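You operate a simulated robot arm through the tools that you are given. There is no shell and no other tool. Be economical: measure what you need, move in short steps, check, and stop when the job is done.

You are at the controls of a simulated robot arm. One attempt, no reset.

JOB
Change the winder's cone to pink and set the dial to FAST.
Fine: free the thread first; the old cone goes on its peg in the rack; then hold the new thread.

It is judged by the outcome, as a careful person would: the job done as asked, and still so three seconds after it is handed in. It fails if anything else is knocked over, pushed out of place, dropped, spilled or broken.

ROBOT AND FRAMES
A 6-joint arm with a two-finger parallel gripper, fixed in place. Base frame: the origin is at the foot of the arm, x ahead of it, y to its left, z up; the work surface is at about z = 0.78. Readings come in m, rad, newtons and seconds.
With the tool pointing down near the work surface it reaches from about 0.26 to 0.68 m from the base axis. Its first joint turns from -1.152 to 1.152 rad. Payload 2.9 kg.
The tool frame sits at the grasp point between the pads (the TCP): z along the fingers, y along the line on which they close. The tips reach 0.03 m beyond it. The gripper opens to 0.11 m. The fingers are 0.02 m wide and 0.01 m thick; the gripper's body (0.048 by 0.112 m) begins 0.055 m behind the TCP.
Orientation is that of the tool frame in the base frame, as a unit quaternion [x, y, z, w]. With the fingers straight down and closing along the base's y, the tool's x points along the base's -x, its y along +y and its z along -z.

CONTROLS
- The arm moves only by the tool send_rows. Its argument "steps" is text: rows parted by semicolons, each of 7 numbers parted by spaces: the shift along the tool's x, y, z in units of 200 mm (1.0 is 200 mm), then the turn, a rotation vector about the tool's x, y, z in units of 60 degrees (1.0 is 60 degrees), then the finger opening in m, from 0 to 0.11. In form: dx dy dz rx ry rz gripper; .... A call has 1 to 12 rows; each row is the pose to reach, as a shift and turn from the pose commanded when the call began, along the tool's axes at that moment. A call with a number of a shift or a turn outside -1 to 1 is refused whole. Each row takes 0.2 s and may step no farther than 0.05 m and 0.15 rad from the row before; otherwise, or with a gripper value out of range, the whole call is refused. Where a pose cannot be reached the arm comes as near as it can. A force on the tool above 60 N (or 10 N above the force at the start of the call, whichever is more), or a blocked arm, ends the call early, and 0.2 s more pass. Each finger travels about 0.108 m/s and halts on what it meets, pressing with about 31 N; the grip force reading is that of the motor and also rises with nothing between the fingers. The clock runs only during rows and for 0.2 s after the last one: add rows that repeat a pose to give the fingers time. The reply holds the time, the measured pose of the TCP, the force on the tool along the base axes, the opening and the grip force, in the units named above and with some noise, with the torque about the TCP (base axes, N m) and any sound that the robot's microphone picked up.
- Cameras (640 x 400 px; columns grow to the right, rows downward): "scene" is fixed at [0.0573, 0.4168, 1.395]; the picture's right is [-0.91, -0.42, 0.00], its down [-0.19, 0.42, -0.89] and it looks along [0.37, -0.81, -0.46] (base axes); focal length 336 px, centre (320, 200). "wrist" rides on the gripper at [0.072, 0.017, -0.103] in the tool frame; the picture's right is [-0.23, 0.97, 0.00], its down [-0.76, -0.18, -0.62] and it looks along [-0.61, -0.14, 0.78] (tool axes); focal length 222 px, centre (320, 200). There is no depth. A picture from a camera that has moved, and an enlarged one, comes with that camera's place and axes in the base frame and with its lens.
- snapshot(camera): a new picture of that camera. The clock stands still meanwhile.
- inspect(camera, box): a new picture of the part [left, top, right, bottom] of that camera's present view, enlarged. The clock stands still meanwhile.
- sign_off(): hands the job in; it is judged then, once.

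Go step by step. Nothing tells you positions but the pictures and the camera data: compare them with the known pose of the tool, close in by small moves and look again before you grip or let go. The budget is 120 turns and 64 pictures, counting those below and the enlarged ones. Unless the task says otherwise, let go and move clear before handing in, and close with one line.

The tools are called as name(argument=value, ...) on one line, values as JSON. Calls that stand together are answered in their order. send_rows: Moves the arm, as the interface text tells. Its arguments: {"type":"object","properties":{"steps":{"type":"string"}},"required":["steps"]} The other tools are called the same way: snapshot (camera) takes a picture; inspect (camera, box) takes an enlarged picture of a part of a camera's view; sign_off () hands the job in.

At the start:

```text
time_s: 0.0
eef_pos: [0.4093, -0.125, 1.0974]
ee_rot: [0.0, 1.0, 0.0, -0.001]
contact_force: [0.5, -0.1, -0.1]
torque: [-0.01, -0.02, -0.02]
grip_width: 0.1099
finger_force: 0.0
```

scene: 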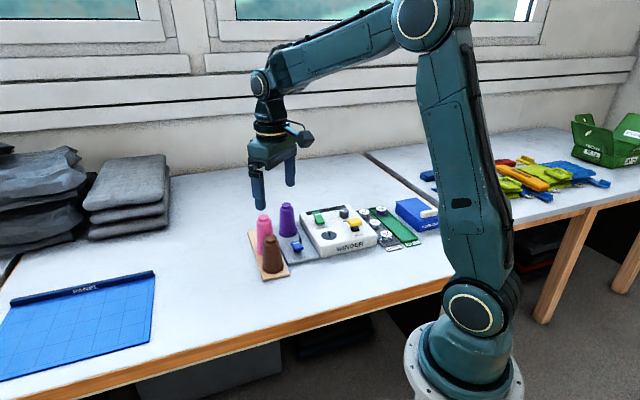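
wrist: 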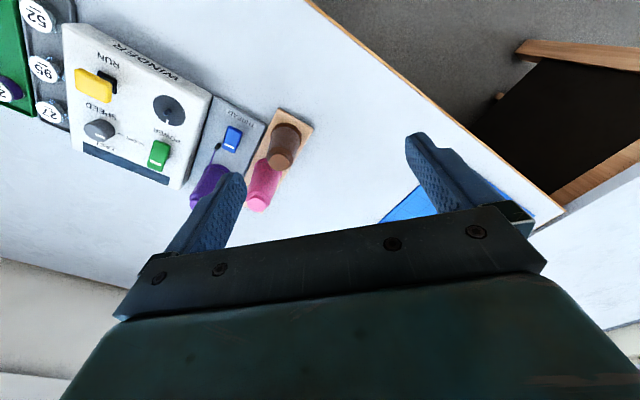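

I see a winder with a purple cone on its spindle, a rack with pink and brown cones, a blue THREAD clip, a speed dial and switches. I'll look closer first.

inspect(camera="scene", box=[230, 180, 450, 300])

inspect(camera="wrist", box=[0, 0, 340, 220])

```text
2.91 times, centred on (340, 240) of scene
camera zoom: at [0.0573, 0.4168, 1.395], right [-0.91, -0.42, 0.0], down [-0.19, 0.42, -0.89], along [0.37, -0.81, -0.46], focal length 977 px, centre (262, 84)
```

zoom: 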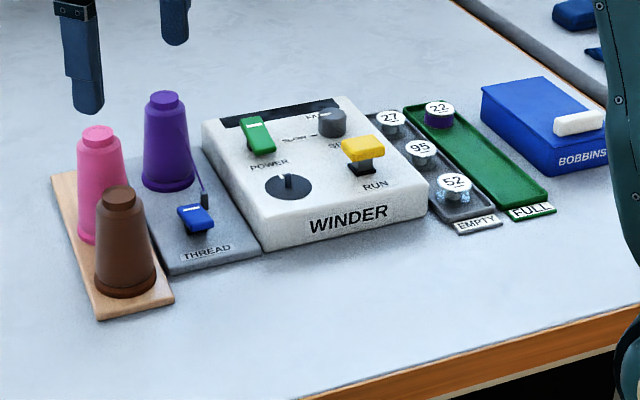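

```text
1.82 times, centred on (170, 110) of wrist
camera zoom: at [0.3345, -0.1081, 1.2008], right [0.23, 0.97, 0.0], down [0.76, -0.18, 0.62], along [0.61, -0.14, -0.78], focal length 404 px, centre (593, 364)
```

zoom: 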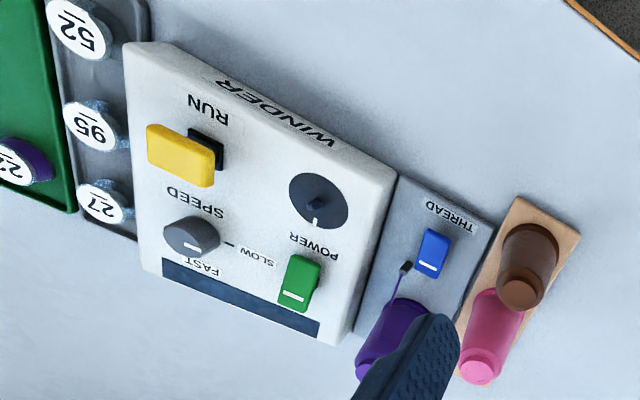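

The rack appears to have a third, hidden peg behind pink. I'll move to a high vantage point to see it from above.

send_rows(steps="-0.12 -0.19 0 0 0 0 0.11; -0.25 -0.38 0 0 0 0 0.11; -0.37 -0.56 0 0 0 0 0.11; -0.5 -0.75 0 0 0 0 0.11; -0.5 -0.75 0 0 0 0 0.11")

snapshot(camera="wrist")

```text
time_s: 1.2
eef_pos: [0.507, -0.2771, 1.096]
ee_rot: [0.0, 1.0, 0.0, -0.001]
contact_force: [-0.4, -0.1, -0.4]
torque: [0.0, 0.0, -0.01]
grip_width: 0.11
finger_force: 0.1
```

```text
59 pictures are left
camera wrist: at [0.4341, -0.2598, 1.1987], right [0.23, 0.97, 0.0], down [0.76, -0.18, 0.62], along [0.61, -0.14, -0.78], focal length 222 px, centre (320, 200)
```

wrist: 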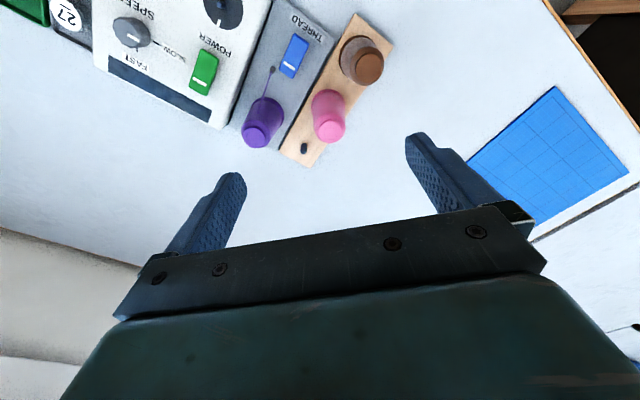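

The third, empty peg is visible behind pink. I'll zoom for measurement.

inspect(camera="wrist", box=[80, 0, 400, 200])

```text
2.00 times, centred on (240, 100) of wrist
camera zoom: at [0.4341, -0.2598, 1.1987], right [0.23, 0.97, 0.0], down [0.76, -0.18, 0.62], along [0.61, -0.14, -0.78], focal length 444 px, centre (480, 400)
```

zoom: 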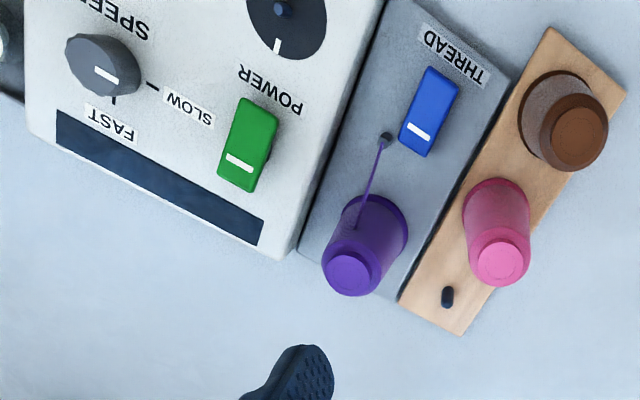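

The peg is near (0.613,-0.334), purple (0.530,-0.370), pink (0.551,-0.274), and the thread rocker (0.462,-0.302). I'll zoom on the rocker and dial.

inspect(camera="scene", box=[280, 205, 320, 230])

inspect(camera="scene", box=[280, 205, 376, 265])

inspect(camera="wrist", box=[250, 10, 346, 70])

inspect(camera="wrist", box=[90, 0, 250, 100])

```text
16.00 times, centred on (300, 218) of scene
camera zoom: at [0.0573, 0.4168, 1.395], right [-0.91, -0.42, 0.0], down [-0.19, 0.42, -0.89], along [0.37, -0.81, -0.46], focal length 5373 px, centre (640, -80)
```

zoom: 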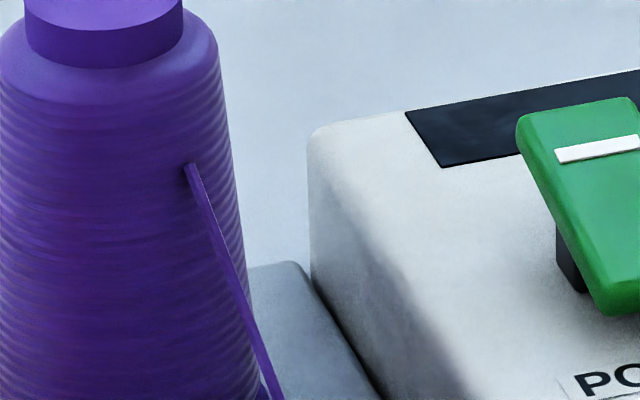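

```text
6.67 times, centred on (328, 235) of scene
camera zoom: at [0.0573, 0.4168, 1.395], right [-0.91, -0.42, 0.0], down [-0.19, 0.42, -0.89], along [0.37, -0.81, -0.46], focal length 2239 px, centre (267, -33)
```

zoom: 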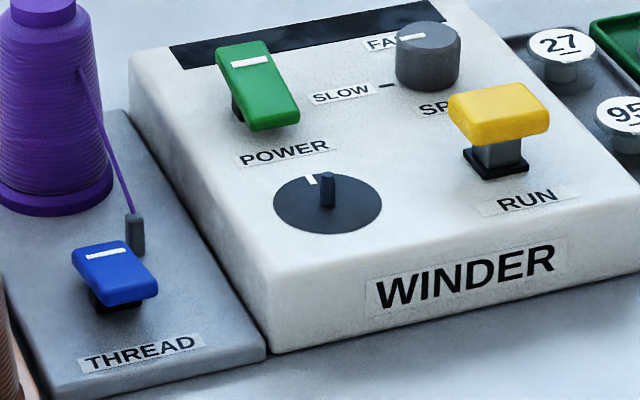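

```text
6.67 times, centred on (298, 40) of wrist
camera zoom: at [0.4341, -0.2598, 1.1987], right [0.23, 0.97, 0.0], down [0.76, -0.18, 0.62], along [0.61, -0.14, -0.78], focal length 1481 px, centre (467, 1267)
```

zoom: 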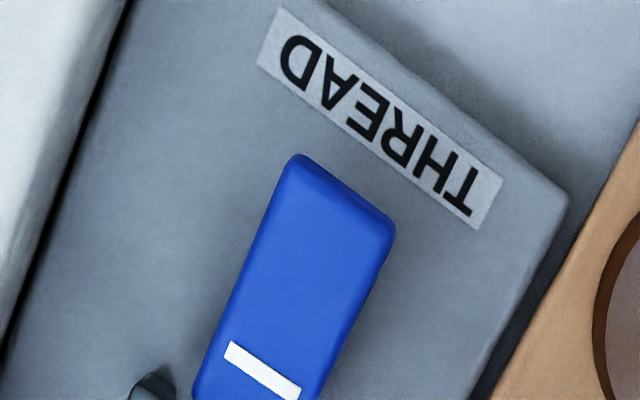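

```text
4.00 times, centred on (170, 50) of wrist
camera zoom: at [0.4341, -0.2598, 1.1987], right [0.23, 0.97, 0.0], down [0.76, -0.18, 0.62], along [0.61, -0.14, -0.78], focal length 888 px, centre (920, 800)
```

zoom: 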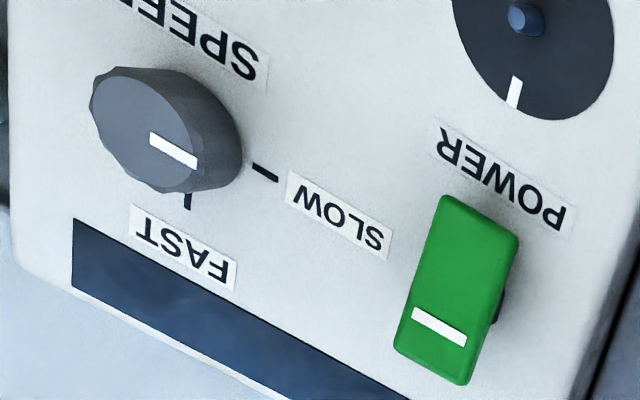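

The blue rocker has its line end (rear) pressed and its front end raised, so I'll press the front end to free the thread. The dial points at SLOW, with FAST 90° clockwise from it. I'll rotate the tool 45° and close the fingers first.

send_rows(steps="0 0 0 0 0 0.125 0.08; 0 0 0 0 0 0.25 0.05; 0 0 0 0 0 0.375 0.02; 0 0 0 0 0 0.5 0; 0 0 0 0 0 0.625 0; 0 0 0 0 0 0.75 0; 0 0 0 0 0 0.75 0")

snapshot(camera="wrist")

```text
time_s: 2.8
eef_pos: [0.508, -0.2757, 1.0976]
ee_rot: [0.383, 0.924, 0.001, 0.0]
contact_force: [0.0, -0.4, 0.2]
torque: [0.02, 0.0, 0.0]
grip_width: 0.0005
finger_force: 31.3
```

```text
53 pictures are left
camera wrist: at [0.4674, -0.2118, 1.2005], right [0.85, 0.53, 0.0], down [0.41, -0.67, 0.62], along [0.33, -0.53, -0.78], focal length 222 px, centre (320, 200)
```

wrist: 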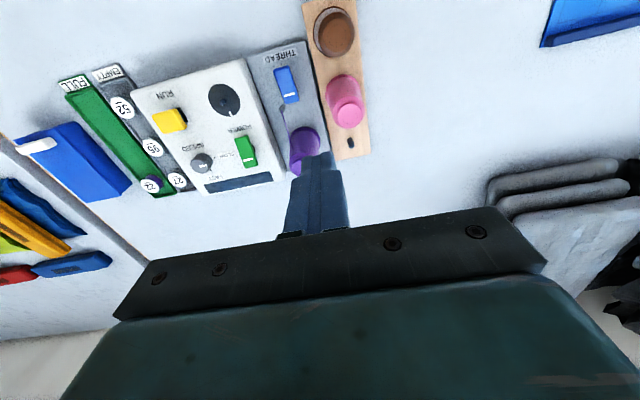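

send_rows(steps="0.04 -0.06 0.15 0 0 0 0; 0.08 -0.12 0.3 0 0 0 0; 0.12 -0.19 0.45 0 0 0 0; 0.156 -0.255 0.6 0 0 0 0; 0.156 -0.255 0.7 0 0 0 0; 0.156 -0.255 0.7 0 0 0 0")

inspect(camera="wrist", box=[160, 40, 480, 240])

inspect(camera="scene", box=[240, 175, 400, 275])

```text
time_s: 4.2
eef_pos: [0.4483, -0.2887, 0.9582]
ee_rot: [0.382, 0.924, 0.0, 0.0]
contact_force: [-0.4, 0.6, -0.1]
torque: [0.02, -0.01, 0.02]
grip_width: 0.0
finger_force: 31.1
```

```text
2.00 times, centred on (320, 140) of wrist
camera zoom: at [0.4093, -0.2255, 1.0609], right [0.85, 0.53, 0.0], down [0.41, -0.66, 0.62], along [0.33, -0.53, -0.78], focal length 444 px, centre (320, 320)
```

zoom: 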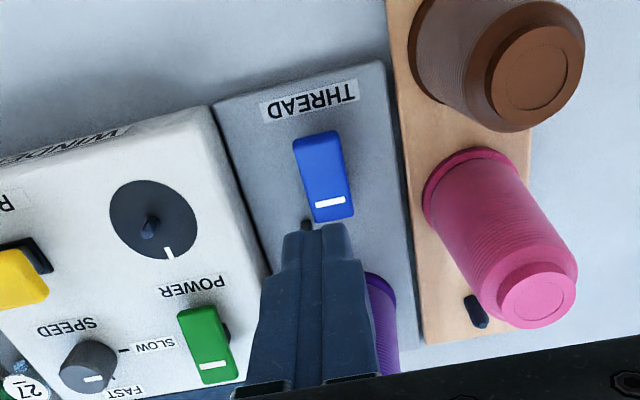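

```text
4.00 times, centred on (320, 225) of scene
camera zoom: at [0.0573, 0.4168, 1.395], right [-0.91, -0.42, 0.0], down [-0.19, 0.42, -0.89], along [0.37, -0.81, -0.46], focal length 1343 px, centre (320, 100)
```

zoom: 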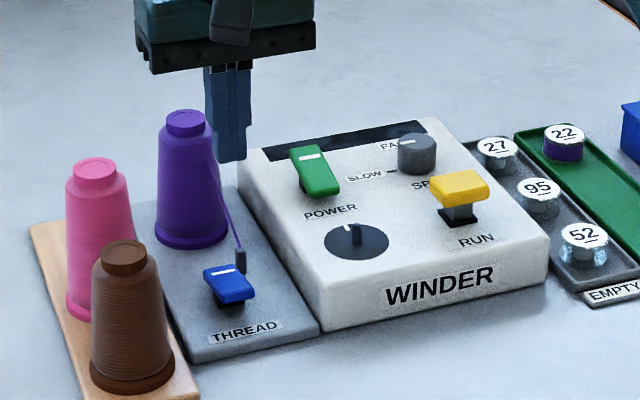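

Position confirmed over the front half of the rocker. Descending to press it.

send_rows(steps="-0.02 0 0.15 0 0 0 0; -0.02 0 0.32 0 0 0 0; -0.02 0 0.46 0 0 0 0; -0.02 0 0.51 0 0 0 0; -0.02 0 0.54 0 0 0 0; -0.02 0 0.565 0 0 0 0; -0.02 0 0.585 0 0 0 0; -0.02 0 0.60 0 0 0 0")

inspect(camera="scene", box=[240, 175, 400, 275])

```text
time_s: 6.0
eef_pos: [0.4536, -0.2929, 0.841]
ee_rot: [0.383, 0.924, -0.001, 0.001]
contact_force: [-9.0, 8.6, 28.2]
torque: [0.07, 0.05, -0.16]
grip_width: 0.0001
finger_force: 31.0
```

```text
4.00 times, centred on (320, 225) of scene
camera zoom: at [0.0567, 0.4173, 1.3949], right [-0.91, -0.42, 0.0], down [-0.19, 0.42, -0.89], along [0.37, -0.81, -0.46], focal length 1343 px, centre (320, 100)
```

zoom: 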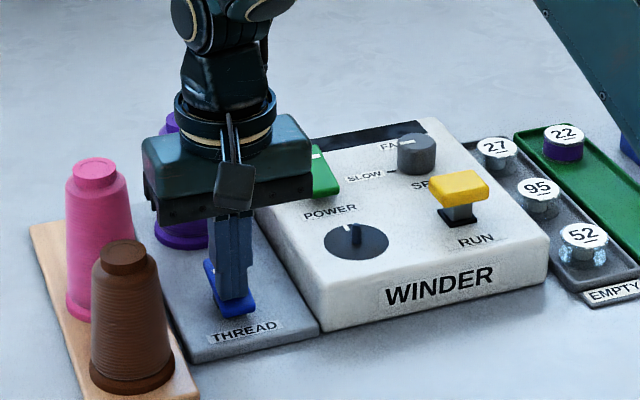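

Contact at 28 N; the rocker looks tilted forward but no click was heard. I'll press slightly more and then look.

send_rows(steps="0 0 0.01 0 0 0 0; 0 0 0.02 0 0 0 0")

send_rows(steps="0 0 -0.1 0 0 0 0; 0 0 -0.3 0 0 0 0; 0 0 -0.5 0 0 0 0; 0 0 -0.65 0 0 0 0; 0 0 -0.65 0 0 0 0")

inspect(camera="scene", box=[240, 175, 400, 275])

inspect(camera="wrist", box=[160, 40, 480, 240])

```text
time_s: 6.5
eef_pos: [0.454, -0.2925, 0.842]
ee_rot: [0.383, 0.924, 0.0, 0.002]
contact_force: [-6.2, 3.6, 11.3]
torque: [0.02, 0.07, 0.01]
grip_width: 0.0
finger_force: 31.0
stopped in row 2: the force on the tool passed its limit at 63 N (the readings are from after the stop); the commanded pose is now the measured one
```

```text
time_s: 7.7
eef_pos: [0.4502, -0.294, 0.9704]
ee_rot: [0.382, 0.924, 0.001, 0.001]
contact_force: [0.2, -0.4, -0.2]
torque: [0.02, 0.03, 0.03]
grip_width: 0.0
finger_force: 31.4
```

```text
4.00 times, centred on (320, 225) of scene
camera zoom: at [0.0573, 0.4168, 1.395], right [-0.91, -0.42, 0.0], down [-0.19, 0.42, -0.89], along [0.37, -0.81, -0.46], focal length 1343 px, centre (320, 100)
```

zoom: 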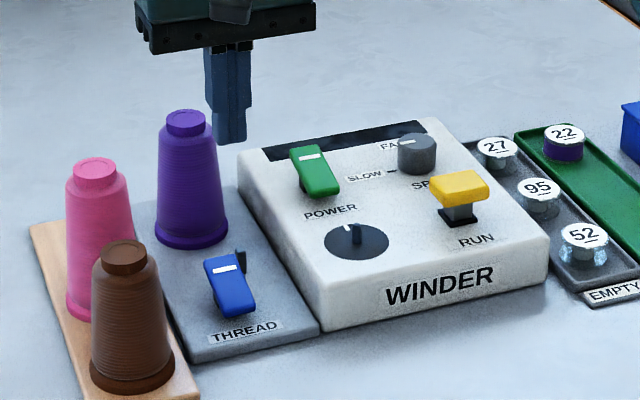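

```text
2.00 times, centred on (320, 140) of wrist
camera zoom: at [0.411, -0.2299, 1.0722], right [0.85, 0.53, 0.0], down [0.41, -0.66, 0.63], along [0.33, -0.53, -0.78], focal length 444 px, centre (320, 320)
```

zoom: 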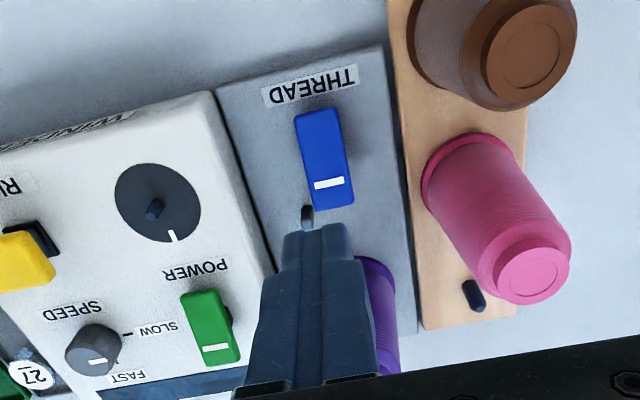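

The thread is freed. Now I'll move above the purple cone with the fingers open.

send_rows(steps="0 0 -0.15 0 0 0 0.02; -0.2 0 -0.15 0 0 0 0.05; -0.4 0.01 -0.15 0 0 0 0.07; -0.55 0.014 -0.15 0 0 0 0.09; -0.55 0.014 -0.15 0 0 0 0.09")

snapshot(camera="wrist")

inspect(camera="scene", box=[220, 165, 380, 265])

```text
time_s: 8.9
eef_pos: [0.5324, -0.3692, 1.0002]
ee_rot: [0.383, 0.924, 0.001, 0.0]
contact_force: [0.2, 0.6, 0.5]
torque: [0.01, -0.01, 0.0]
grip_width: 0.0901
finger_force: 0.0
```

```text
47 pictures are left
camera wrist: at [0.4926, -0.3045, 1.1026], right [0.85, 0.53, 0.0], down [0.41, -0.66, 0.62], along [0.33, -0.53, -0.78], focal length 222 px, centre (320, 200)
```

wrist: 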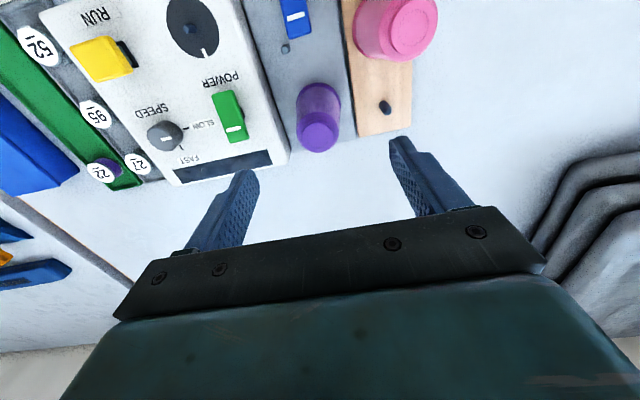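

```text
4.00 times, centred on (300, 215) of scene
camera zoom: at [0.0573, 0.4168, 1.395], right [-0.91, -0.42, 0.0], down [-0.19, 0.42, -0.89], along [0.37, -0.81, -0.46], focal length 1343 px, centre (400, 140)
```

zoom: 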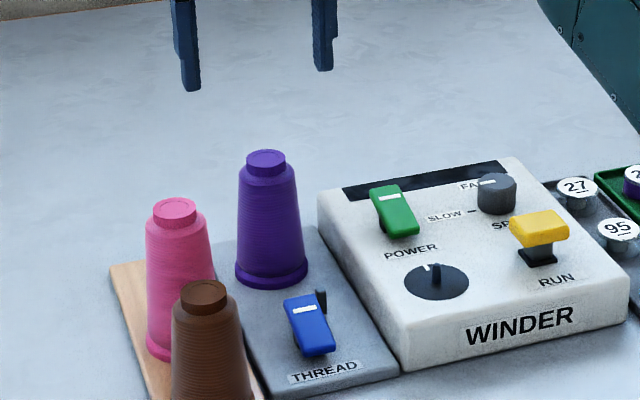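

Purple cone axis is refined to (0.533,-0.373) with its top at about 0.905. Descending to grip it at z≈0.875.

send_rows(steps="-0.018 -0.01 0.1 0 0 0 0.07; -0.018 -0.01 0.3 0 0 0 0.07; -0.018 -0.01 0.5 0 0 0 0.07; -0.018 -0.01 0.625 0 0 0 0.07; -0.018 -0.01 0.625 0 0 0 0.07")

snapshot(camera="wrist")

inspect(camera="scene", box=[220, 165, 380, 265])

```text
time_s: 10.1
eef_pos: [0.5324, -0.3701, 0.8751]
ee_rot: [0.382, 0.924, 0.0, 0.002]
contact_force: [0.1, 0.4, -0.2]
torque: [0.02, -0.01, -0.02]
grip_width: 0.0701
finger_force: 0.1
```

```text
45 pictures are left
camera wrist: at [0.4929, -0.3076, 0.977], right [0.85, 0.53, 0.0], down [0.41, -0.66, 0.63], along [0.33, -0.53, -0.78], focal length 222 px, centre (320, 200)
```

wrist: 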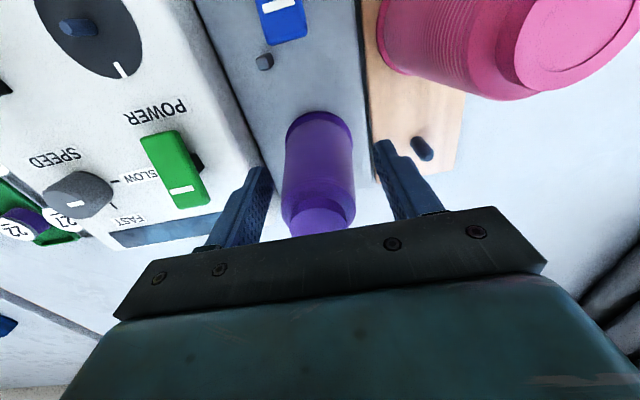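

```text
4.00 times, centred on (300, 215) of scene
camera zoom: at [0.0573, 0.4168, 1.395], right [-0.91, -0.42, 0.0], down [-0.19, 0.42, -0.89], along [0.37, -0.81, -0.46], focal length 1343 px, centre (400, 140)
```

zoom: 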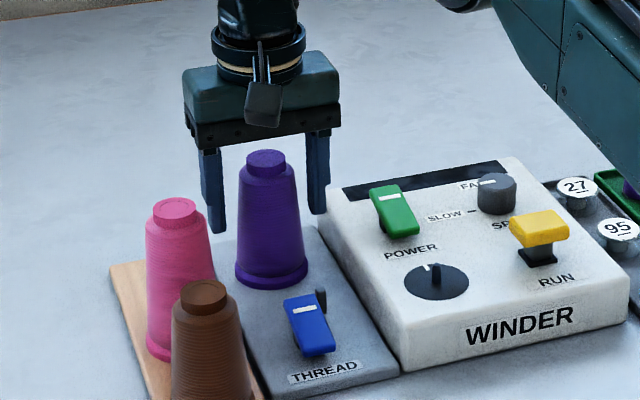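

The cone is well centred between the fingers. Closing the grip.

send_rows(steps="0 0 0 0 0 0 0.05; 0 0 0 0 0 0 0.03; 0 0 0 0 0 0 0.02; 0 0 0 0 0 0 0.01; 0 0 0 0 0 0 0.01")

inspect(camera="scene", box=[220, 165, 380, 265])

```text
time_s: 11.3
eef_pos: [0.5331, -0.3709, 0.8763]
ee_rot: [0.382, 0.924, -0.001, 0.002]
contact_force: [0.0, 0.4, -0.2]
torque: [-0.01, 0.0, 0.01]
grip_width: 0.0489
finger_force: 31.2
```

```text
4.00 times, centred on (300, 215) of scene
camera zoom: at [0.0573, 0.4168, 1.395], right [-0.91, -0.42, 0.0], down [-0.19, 0.42, -0.89], along [0.37, -0.81, -0.46], focal length 1343 px, centre (400, 140)
```

zoom: 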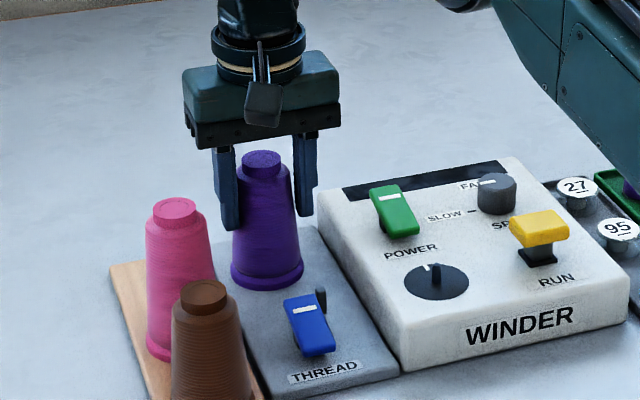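

Gripped at 49 mm opening. Lifting straight up.

send_rows(steps="0 0 -0.05 0 0 0 0.01; 0 0 -0.12 0 0 0 0.01; 0 0 -0.22 0 0 0 0.01; 0 0 -0.34 0 0 0 0.01; 0 0 -0.46 0 0 0 0.01; 0 0 -0.58 0 0 0 0.01; 0 0 -0.7 0 0 0 0.01; 0 0 -0.7 0 0 0 0.01")

snapshot(camera="scene")

snapshot(camera="wrist")

```text
time_s: 13.1
eef_pos: [0.5353, -0.3723, 1.0157]
ee_rot: [0.383, 0.924, 0.001, 0.002]
contact_force: [-0.1, 0.0, -1.5]
torque: [0.03, 0.0, -0.01]
grip_width: 0.0488
finger_force: 30.8
```

```text
42 pictures are left
```

scene: 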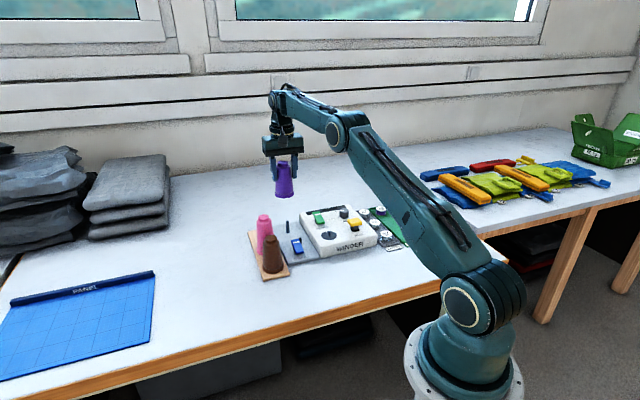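

```text
41 pictures are left
camera wrist: at [0.4941, -0.3085, 1.1177], right [0.85, 0.53, 0.0], down [0.41, -0.66, 0.63], along [0.33, -0.53, -0.78], focal length 222 px, centre (320, 200)
```

wrist: 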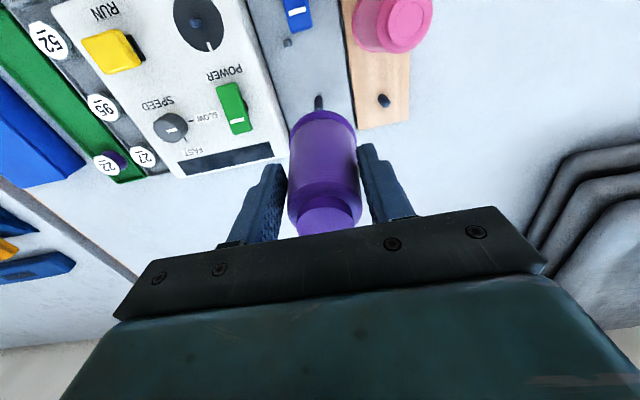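

The cone is off. I'll zoom to measure the spindle and the free peg.

inspect(camera="wrist", box=[280, 0, 440, 100])

inspect(camera="wrist", box=[280, 60, 440, 160])

inspect(camera="scene", box=[220, 165, 380, 265])

```text
4.00 times, centred on (360, 50) of wrist
camera zoom: at [0.4941, -0.3085, 1.1177], right [0.85, 0.53, 0.0], down [0.41, -0.66, 0.63], along [0.33, -0.53, -0.78], focal length 888 px, centre (160, 800)
```

zoom: 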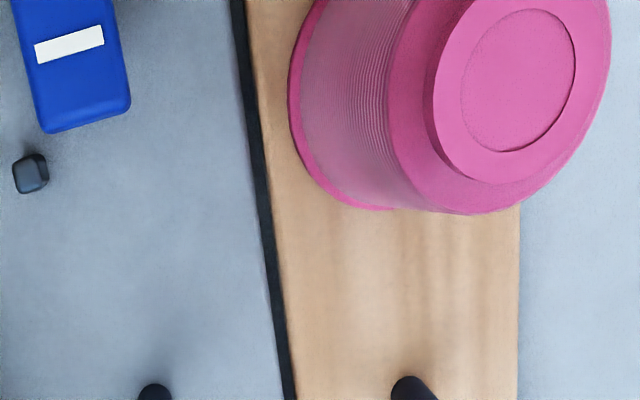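

```text
4.00 times, centred on (360, 110) of wrist
camera zoom: at [0.4941, -0.3085, 1.1177], right [0.85, 0.53, 0.0], down [0.41, -0.66, 0.63], along [0.33, -0.53, -0.78], focal length 888 px, centre (160, 560)
```

zoom: 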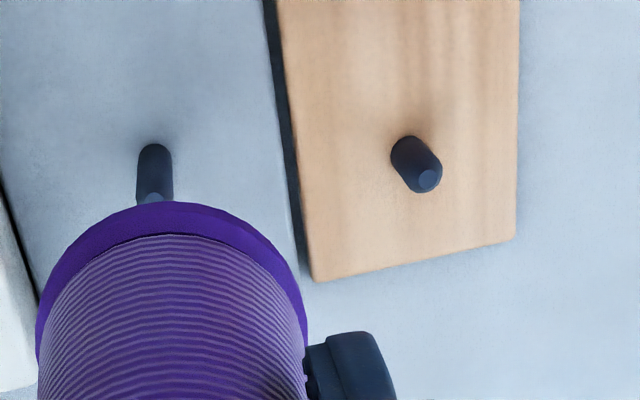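

```text
4.00 times, centred on (300, 215) of scene
camera zoom: at [0.0573, 0.4168, 1.395], right [-0.91, -0.42, 0.0], down [-0.19, 0.42, -0.89], along [0.37, -0.81, -0.46], focal length 1343 px, centre (400, 140)
```

zoom: 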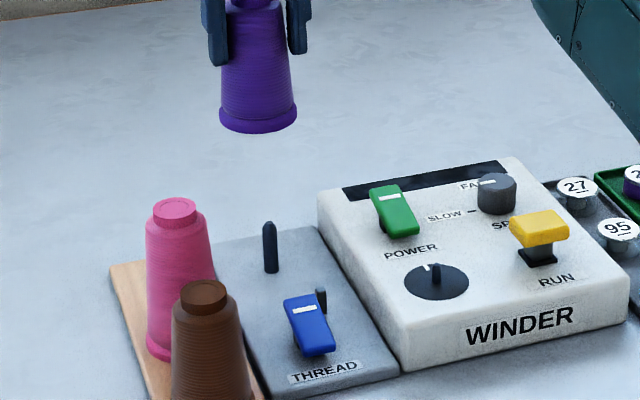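

Peg is near (0.610,-0.332) with its top at about 0.83; spindle is at (0.534,-0.374) with plate z≈0.805. I'll carry the cone over the peg at this height and see whether it's reachable.

send_rows(steps="-0.02 0.1 0 0 0 0 0.01; -0.05 0.2 0 0 0 0 0.01; -0.08 0.3 0 0 0 0 0.01; -0.109 0.412 0 0 0 0 0.01; -0.109 0.412 0 0 0 0 0.01; -0.109 0.412 0 0 0 0 0.01")

snapshot(camera="wrist")

inspect(camera="scene", box=[200, 135, 360, 235])

```text
time_s: 14.5
eef_pos: [0.5837, -0.3197, 1.0111]
ee_rot: [0.383, 0.924, 0.0, 0.002]
contact_force: [-0.3, 0.5, -2.2]
torque: [0.01, -0.02, -0.02]
grip_width: 0.0489
finger_force: 31.2
out of reach, approached as far as the arm can: row 2, 3, 4, 5, 6
```

```text
37 pictures are left
camera wrist: at [0.5434, -0.2566, 1.1132], right [0.85, 0.53, 0.0], down [0.41, -0.66, 0.63], along [0.33, -0.53, -0.78], focal length 222 px, centre (320, 200)
```

wrist: 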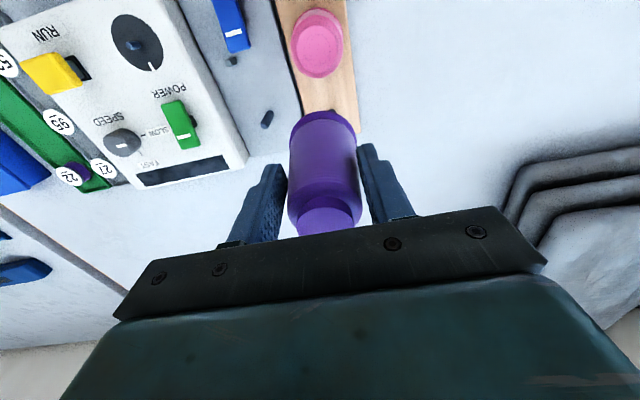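

```text
4.00 times, centred on (280, 185) of scene
camera zoom: at [0.0573, 0.4168, 1.395], right [-0.91, -0.42, 0.0], down [-0.19, 0.42, -0.89], along [0.37, -0.81, -0.46], focal length 1343 px, centre (480, 260)
```

zoom: 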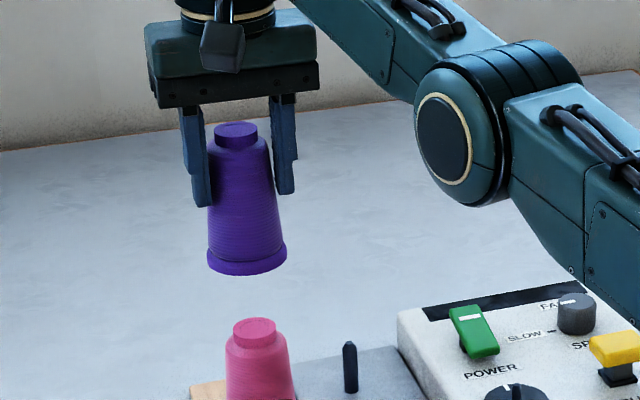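

At this height the reach ends at about 0.666 m, so I need to be lower, and possibly slightly tilted. I'll back off to the side away from pink and then go down.

send_rows(steps="-0.04 -0.09 0 0 0 0 0.01; -0.076 -0.173 0 0 0 0 0.01; -0.076 -0.173 0 0 0 0 0.01")

```text
time_s: 15.3
eef_pos: [0.5598, -0.3599, 1.0101]
ee_rot: [0.382, 0.924, 0.0, 0.002]
contact_force: [-1.2, -1.2, -1.3]
torque: [0.02, 0.01, 0.0]
grip_width: 0.0488
finger_force: 30.8
out of reach, approached as far as the arm can: row 1, 2, 3
```

send_rows(steps="0 0 0.1 0 0 0 0.01; 0 0 0.2 0 0 0 0.01; 0 0 0.3 0 0 0 0.01; 0 0 0.4 0 0 0 0.01; 0 0 0.4 0 0 0 0.01")

```text
time_s: 16.5
eef_pos: [0.5602, -0.359, 0.9261]
ee_rot: [0.382, 0.924, 0.0, 0.001]
contact_force: [-2.3, 1.6, -10.2]
torque: [-0.06, -0.1, 0.0]
grip_width: 0.0487
finger_force: 30.9
out of reach, approached as far as the arm can: row 2, 3, 4
```

send_rows(steps="0 0 0 0 0 0 0.01")

snapshot(camera="wrist")

inspect(camera="scene", box=[200, 150, 360, 250])

```text
time_s: 16.9
eef_pos: [0.5607, -0.3574, 0.9287]
ee_rot: [0.383, 0.924, 0.0, 0.002]
contact_force: [-0.1, 0.6, -2.0]
torque: [0.03, 0.0, -0.02]
grip_width: 0.0485
finger_force: 31.1
```

```text
35 pictures are left
camera wrist: at [0.5195, -0.2943, 1.0306], right [0.85, 0.53, 0.0], down [0.41, -0.66, 0.63], along [0.33, -0.53, -0.78], focal length 222 px, centre (320, 200)
```

wrist: 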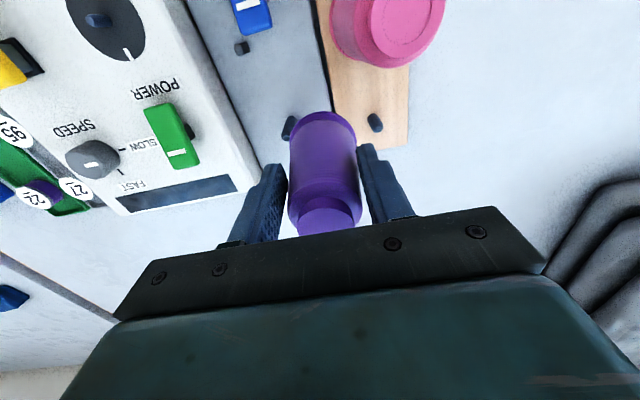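

```text
4.00 times, centred on (280, 200) of scene
camera zoom: at [0.0573, 0.4168, 1.395], right [-0.91, -0.42, 0.0], down [-0.19, 0.42, -0.89], along [0.37, -0.81, -0.46], focal length 1343 px, centre (480, 200)
```

zoom: 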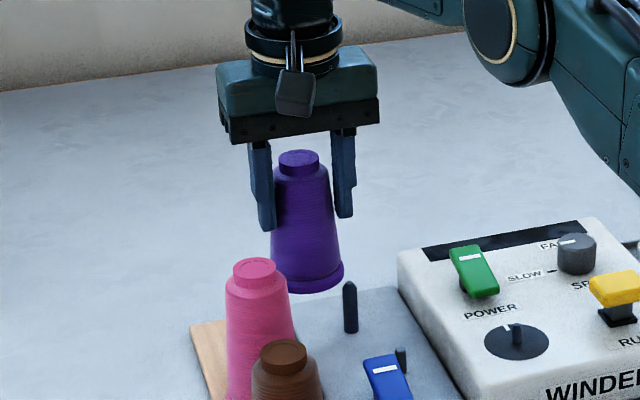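

send_rows(steps="-0.03 0.08 0 0 0 0 0.01; -0.06 0.17 0 0 0 0 0.01; -0.086 0.262 0 0 0 0 0.01; -0.086 0.262 0 0 0 0 0.01")

inspect(camera="wrist", box=[240, 0, 440, 125])

```text
time_s: 17.9
eef_pos: [0.594, -0.33, 0.9283]
ee_rot: [0.383, 0.924, 0.0, 0.001]
contact_force: [-1.0, 0.0, -2.5]
torque: [-0.03, -0.02, -0.02]
grip_width: 0.0484
finger_force: 30.7
out of reach, approached as far as the arm can: row 2, 3, 4
```

```text
3.20 times, centred on (340, 62) of wrist
camera zoom: at [0.5537, -0.2657, 1.03], right [0.85, 0.53, 0.0], down [0.41, -0.66, 0.62], along [0.33, -0.53, -0.78], focal length 711 px, centre (256, 640)
```

zoom: 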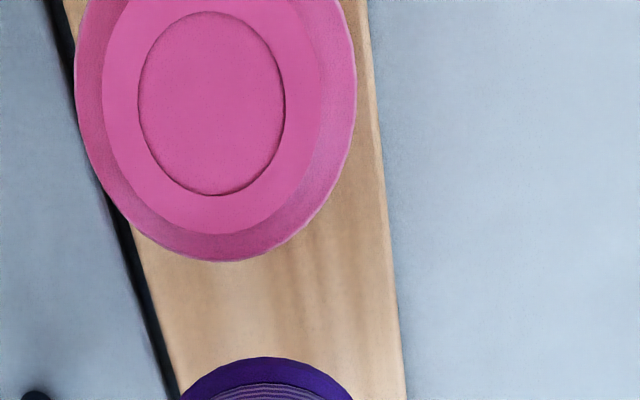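

Untilted reach at this height is 0.68 m; a small 3.5° outward tilt should put the cone's base over the peg. I'll do that at a safe height.

send_rows(steps="-0.006 0.018 0 0 -0.03 0 0.01; -0.0124 0.037 0 0 -0.0583 0 0.01; -0.0124 0.037 0 0 -0.0583 0 0.01")

snapshot(camera="wrist")

inspect(camera="scene", box=[200, 150, 360, 250])

```text
time_s: 18.7
eef_pos: [0.6, -0.3258, 0.9274]
ee_rot: [0.383, 0.923, -0.01, 0.03]
contact_force: [-0.5, 0.3, -1.7]
torque: [-0.01, 0.04, -0.01]
grip_width: 0.0485
finger_force: 30.7
```

```text
32 pictures are left
camera wrist: at [0.5552, -0.258, 1.0258], right [0.85, 0.53, 0.02], down [0.38, -0.64, 0.67], along [0.37, -0.56, -0.74], focal length 222 px, centre (320, 200)
```

wrist: 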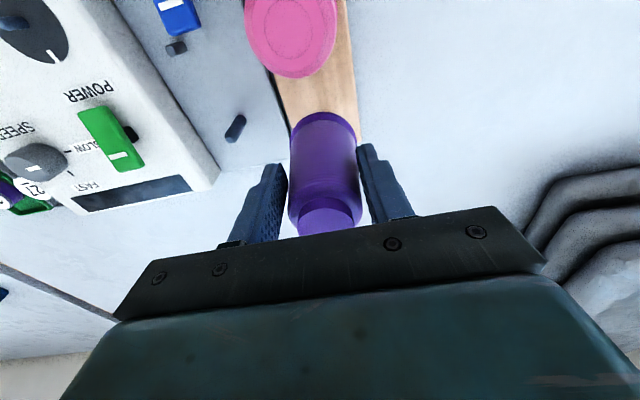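

```text
4.00 times, centred on (280, 200) of scene
camera zoom: at [0.0573, 0.4168, 1.395], right [-0.91, -0.42, 0.0], down [-0.19, 0.42, -0.89], along [0.37, -0.81, -0.46], focal length 1343 px, centre (480, 200)
```

zoom: 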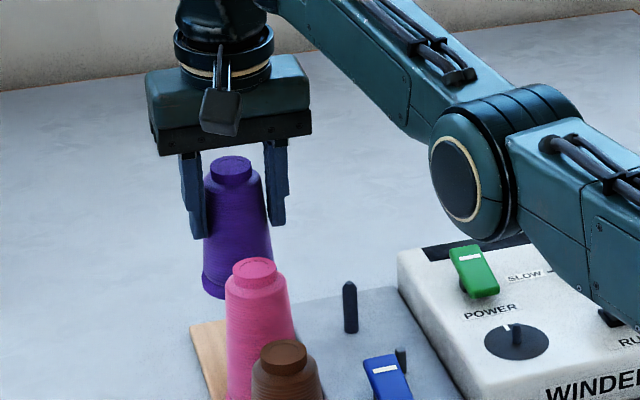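

Cone base aligns with the computed peg position after calibrating against the spindle. Descending in small increments while watching force.

send_rows(steps="0.0024 0 0.04 0 0 0 0.01; 0.0049 0 0.08 0 0 0 0.01; 0.0073 0 0.12 0 0 0 0.01; 0.009 0 0.15 0 0 0 0.01; 0.009 0 0.15 0 0 0 0.01")

```text
time_s: 19.9
eef_pos: [0.6092, -0.3239, 0.9025]
ee_rot: [0.383, 0.923, 0.009, 0.029]
contact_force: [-3.4, -0.9, 0.9]
torque: [-0.05, 0.24, -0.04]
grip_width: 0.0483
finger_force: 31.3
out of reach, approached as far as the arm can: row 2, 3, 4, 5
```

The arm reported out of reach and drifted slightly. I'll look before continuing.

snapshot(camera="scene")

inspect(camera="scene", box=[200, 150, 360, 250])

snapshot(camera="wrist")

```text
30 pictures are left
```

scene: 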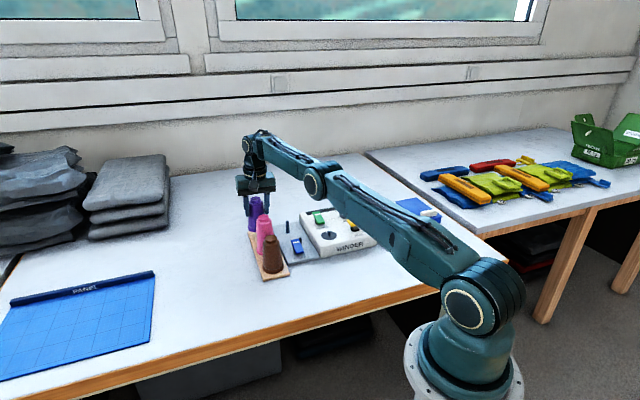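

```text
4.00 times, centred on (280, 200) of scene
camera zoom: at [0.0572, 0.4168, 1.395], right [-0.91, -0.42, 0.0], down [-0.19, 0.42, -0.89], along [0.37, -0.81, -0.46], focal length 1343 px, centre (480, 200)
```

zoom: 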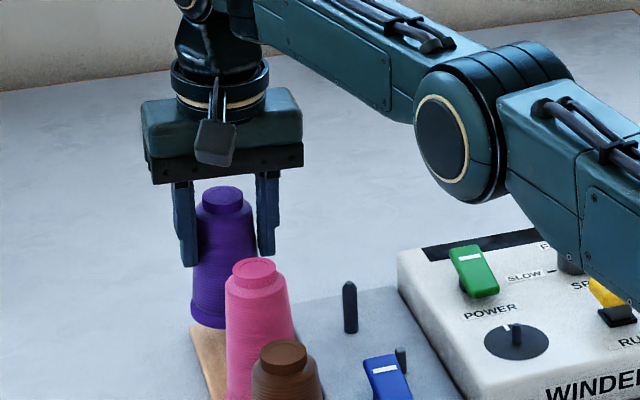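

```text
28 pictures are left
camera wrist: at [0.5637, -0.2598, 1.0005], right [0.85, 0.53, 0.05], down [0.37, -0.66, 0.65], along [0.37, -0.53, -0.76], focal length 222 px, centre (320, 200)
```

wrist: 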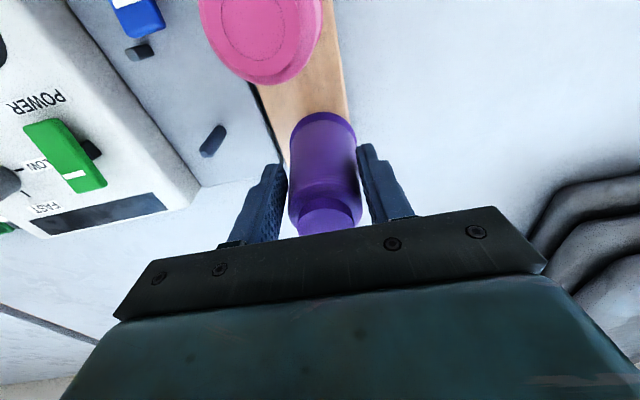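

The cone is fine, but the arm is near full stretch and the solver bent its orientation. I'll back up and adopt a slightly larger tilt (≈6.6°), which brings the wrist inward.

send_rows(steps="0.01 -0.01 -0.04 0 0 0 0.01; 0.02 -0.02 -0.09 0.012 -0.02 -0.001 0.01; 0.033 -0.034 -0.128 0.025 -0.045 -0.002 0.01; 0.033 -0.034 -0.128 0.0369 -0.0653 -0.003 0.01; 0.033 -0.034 -0.128 0.0369 -0.0653 -0.003 0.01")

```text
time_s: 21.1
eef_pos: [0.5902, -0.325, 0.9248]
ee_rot: [0.381, 0.922, -0.044, 0.054]
contact_force: [-0.5, 0.2, -1.4]
torque: [0.02, 0.02, -0.01]
grip_width: 0.0481
finger_force: 30.5
```

send_rows(steps="-0.012 0.016 0 -0.019 0.009 0.002 0.01; -0.0236 0.033 0.002 -0.0382 0.0174 0.0036 0.01; -0.0236 0.033 0.002 -0.0382 0.0174 0.0036 0.01")

```text
time_s: 21.9
eef_pos: [0.5979, -0.3239, 0.9233]
ee_rot: [0.382, 0.922, -0.02, 0.053]
contact_force: [0.1, -0.3, -1.5]
torque: [0.03, 0.01, 0.03]
grip_width: 0.0479
finger_force: 30.9
```

send_rows(steps="0.0029 0 0.025 0 0 0 0.01; 0.00575 0 0.05 0 0 0 0.01; 0.0086 0 0.075 0 0 0 0.01")

```text
time_s: 22.7
eef_pos: [0.5983, -0.3235, 0.9081]
ee_rot: [0.382, 0.922, -0.021, 0.053]
contact_force: [0.5, -0.2, -2.5]
torque: [0.05, 0.01, 0.0]
grip_width: 0.0483
finger_force: 31.1
```

send_rows(steps="0.0029 0 0.025 0 0 0 0.01; 0.00575 0 0.05 0 0 0 0.01; 0.0086 0 0.075 0 0 0 0.01")

inspect(camera="scene", box=[200, 150, 360, 250])

```text
time_s: 23.5
eef_pos: [0.5979, -0.3242, 0.8938]
ee_rot: [0.382, 0.922, -0.021, 0.054]
contact_force: [0.3, 0.3, -1.8]
torque: [0.07, 0.06, 0.02]
grip_width: 0.0481
finger_force: 31.0
```

```text
4.00 times, centred on (280, 200) of scene
camera zoom: at [0.0573, 0.4168, 1.395], right [-0.91, -0.42, 0.0], down [-0.19, 0.42, -0.89], along [0.37, -0.81, -0.46], focal length 1343 px, centre (480, 200)
```

zoom: 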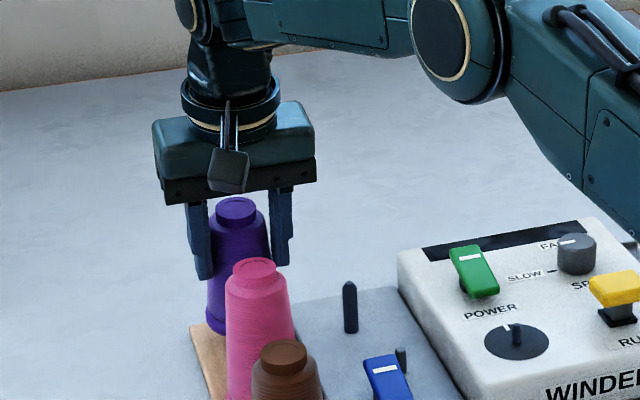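

No contact force: the peg seems to be entering the cone. Continuing down while reducing the tilt about the base.

send_rows(steps="-0.0035 0 0.025 0 0.017 0 0.01; -0.007 0 0.05 0 0.034 0 0.01; -0.0104 0 0.075 0 0.0517 0 0.01")

```text
time_s: 24.3
eef_pos: [0.601, -0.3276, 0.8792]
ee_rot: [0.382, 0.924, -0.011, 0.028]
contact_force: [0.9, 0.7, -1.2]
torque: [0.02, -0.04, 0.0]
grip_width: 0.048
finger_force: 30.5
```

send_rows(steps="-0.001 0 0.02 0 0.006 0 0.01; -0.002 0 0.04 0 0.012 0 0.01; -0.0025 0 0.055 0 0.0167 0 0.01")

inspect(camera="scene", box=[210, 175, 306, 235])

```text
time_s: 25.1
eef_pos: [0.6025, -0.3289, 0.8736]
ee_rot: [0.382, 0.924, -0.008, 0.026]
contact_force: [-1.2, -2.3, 30.1]
torque: [0.17, 0.23, 0.01]
grip_width: 0.0482
finger_force: 30.9
```

```text
6.67 times, centred on (258, 205) of scene
camera zoom: at [0.0567, 0.417, 1.395], right [-0.91, -0.42, 0.0], down [-0.19, 0.42, -0.89], along [0.37, -0.81, -0.46], focal length 2239 px, centre (733, 167)
```

zoom: 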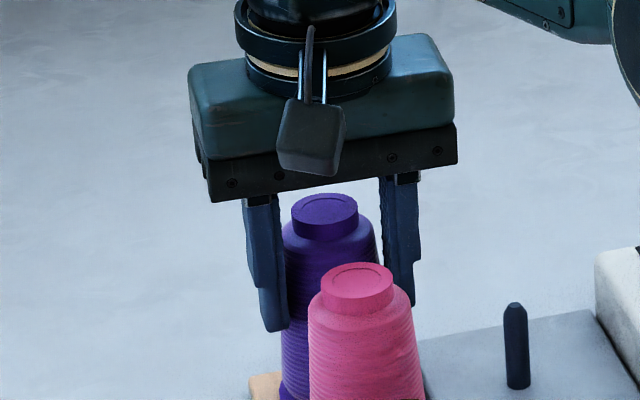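

Contact at the expected seated height (top ≈0.903, like pink). Easing off 1.5 mm and opening.

send_rows(steps="0 0 -0.01 0 0 0 0.01; 0 0 -0.01 0 0 0 0.04; 0 0 -0.01 0 0 0 0.06; 0 0 -0.01 0 0 0 0.075; 0 0 -0.01 0 0 0 0.075")

send_rows(steps="0 0 -0.1 0 0 0 0.075; 0 0 -0.2 0 0 0 0.075; 0.05 0 -0.35 0 0 0 0.075; 0.1 0 -0.5 0 0.02 0 0.075; 0.15 0 -0.62 0 0.045 0 0.075")

snapshot(camera="wrist")

inspect(camera="scene", box=[200, 150, 360, 250])

```text
time_s: 26.3
eef_pos: [0.6009, -0.327, 0.8692]
ee_rot: [0.383, 0.924, -0.007, 0.019]
contact_force: [-0.1, 0.7, 0.3]
torque: [0.01, -0.01, 0.03]
grip_width: 0.0751
finger_force: 0.1
```

```text
time_s: 27.5
eef_pos: [0.5758, -0.3023, 0.9925]
ee_rot: [0.382, 0.924, 0.002, -0.002]
contact_force: [-0.5, 0.0, -0.8]
torque: [0.01, 0.0, -0.01]
grip_width: 0.0749
finger_force: 0.2
```

```text
25 pictures are left
camera wrist: at [0.5357, -0.2392, 1.0944], right [0.85, 0.53, 0.0], down [0.41, -0.67, 0.62], along [0.33, -0.53, -0.79], focal length 222 px, centre (320, 200)
```

wrist: 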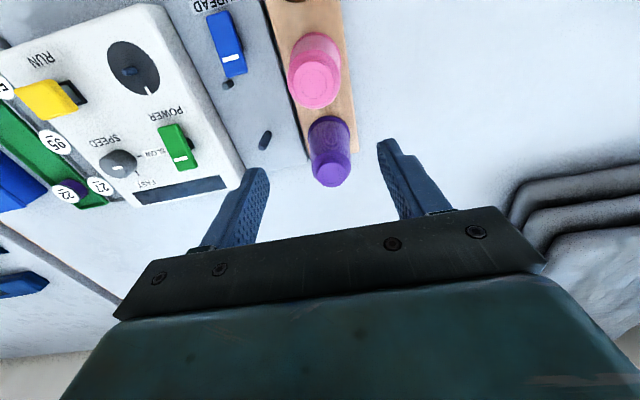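

```text
4.00 times, centred on (280, 200) of scene
camera zoom: at [0.0573, 0.4168, 1.395], right [-0.91, -0.42, 0.0], down [-0.19, 0.42, -0.89], along [0.37, -0.81, -0.46], focal length 1343 px, centre (480, 200)
```

zoom: 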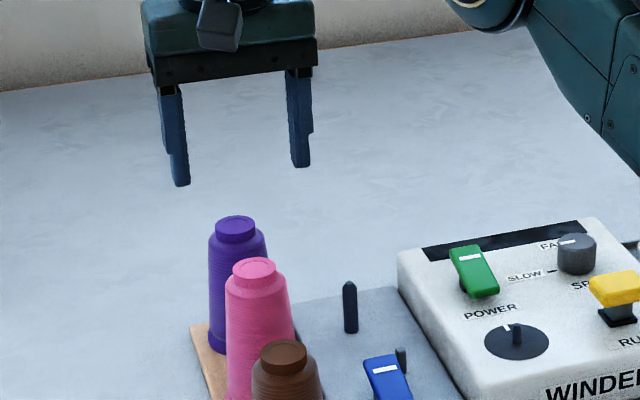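

Purple stands upright on its peg. Now moving above pink at about (0.5505,-0.2705).

send_rows(steps="0.1 0.01 0 0 0 0 0.075; 0.202 0.023 0 0 0 0 0.075; 0.202 0.023 0 0 0 0 0.075")

inspect(camera="wrist", box=[200, 40, 440, 190])

```text
time_s: 28.3
eef_pos: [0.5495, -0.2698, 0.9921]
ee_rot: [0.382, 0.924, 0.001, -0.001]
contact_force: [-0.2, -0.5, 0.4]
torque: [0.02, 0.02, 0.0]
grip_width: 0.0749
finger_force: 0.1
```

```text
2.67 times, centred on (320, 115) of wrist
camera zoom: at [0.5105, -0.2067, 1.0946], right [0.85, 0.53, 0.0], down [0.41, -0.67, 0.62], along [0.33, -0.53, -0.78], focal length 592 px, centre (320, 427)
```

zoom: 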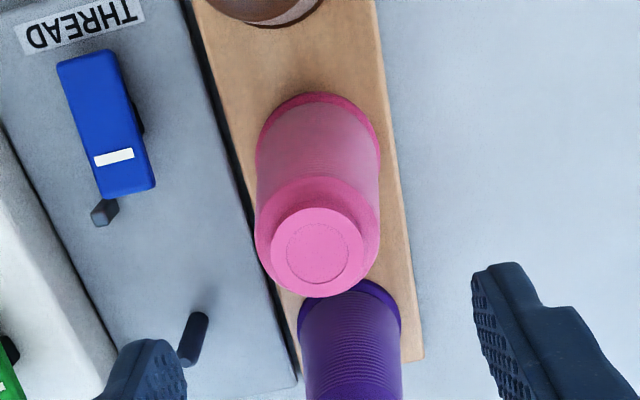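

send_rows(steps="-0.02 -0.008 0.1 0 0 0 0.07; -0.02 -0.008 0.3 0 0 0 0.07; -0.02 -0.008 0.48 0 0 0 0.07; -0.02 -0.008 0.585 0 0 0 0.07; -0.02 -0.008 0.585 0 0 0 0.07")

inspect(camera="scene", box=[200, 165, 360, 265])

snapshot(camera="wrist")

```text
time_s: 29.5
eef_pos: [0.5533, -0.2737, 0.8764]
ee_rot: [0.382, 0.924, 0.001, -0.001]
contact_force: [1.2, 0.3, -0.6]
torque: [0.0, 0.01, -0.03]
grip_width: 0.0697
finger_force: 0.1
```

```text
4.00 times, centred on (280, 215) of scene
camera zoom: at [0.0573, 0.4168, 1.395], right [-0.91, -0.42, 0.0], down [-0.19, 0.42, -0.89], along [0.37, -0.81, -0.46], focal length 1343 px, centre (480, 140)
```

zoom: 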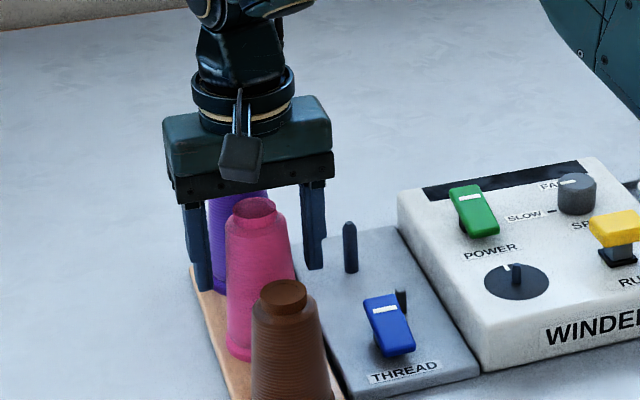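

```text
21 pictures are left
camera wrist: at [0.5121, -0.2102, 0.9782], right [0.85, 0.53, 0.0], down [0.41, -0.67, 0.62], along [0.33, -0.53, -0.78], focal length 222 px, centre (320, 200)
```

wrist: 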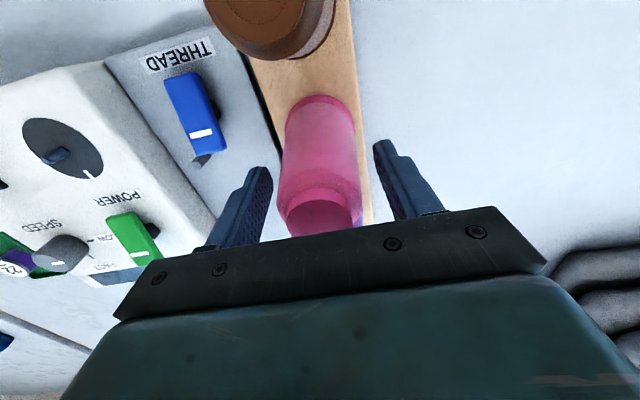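

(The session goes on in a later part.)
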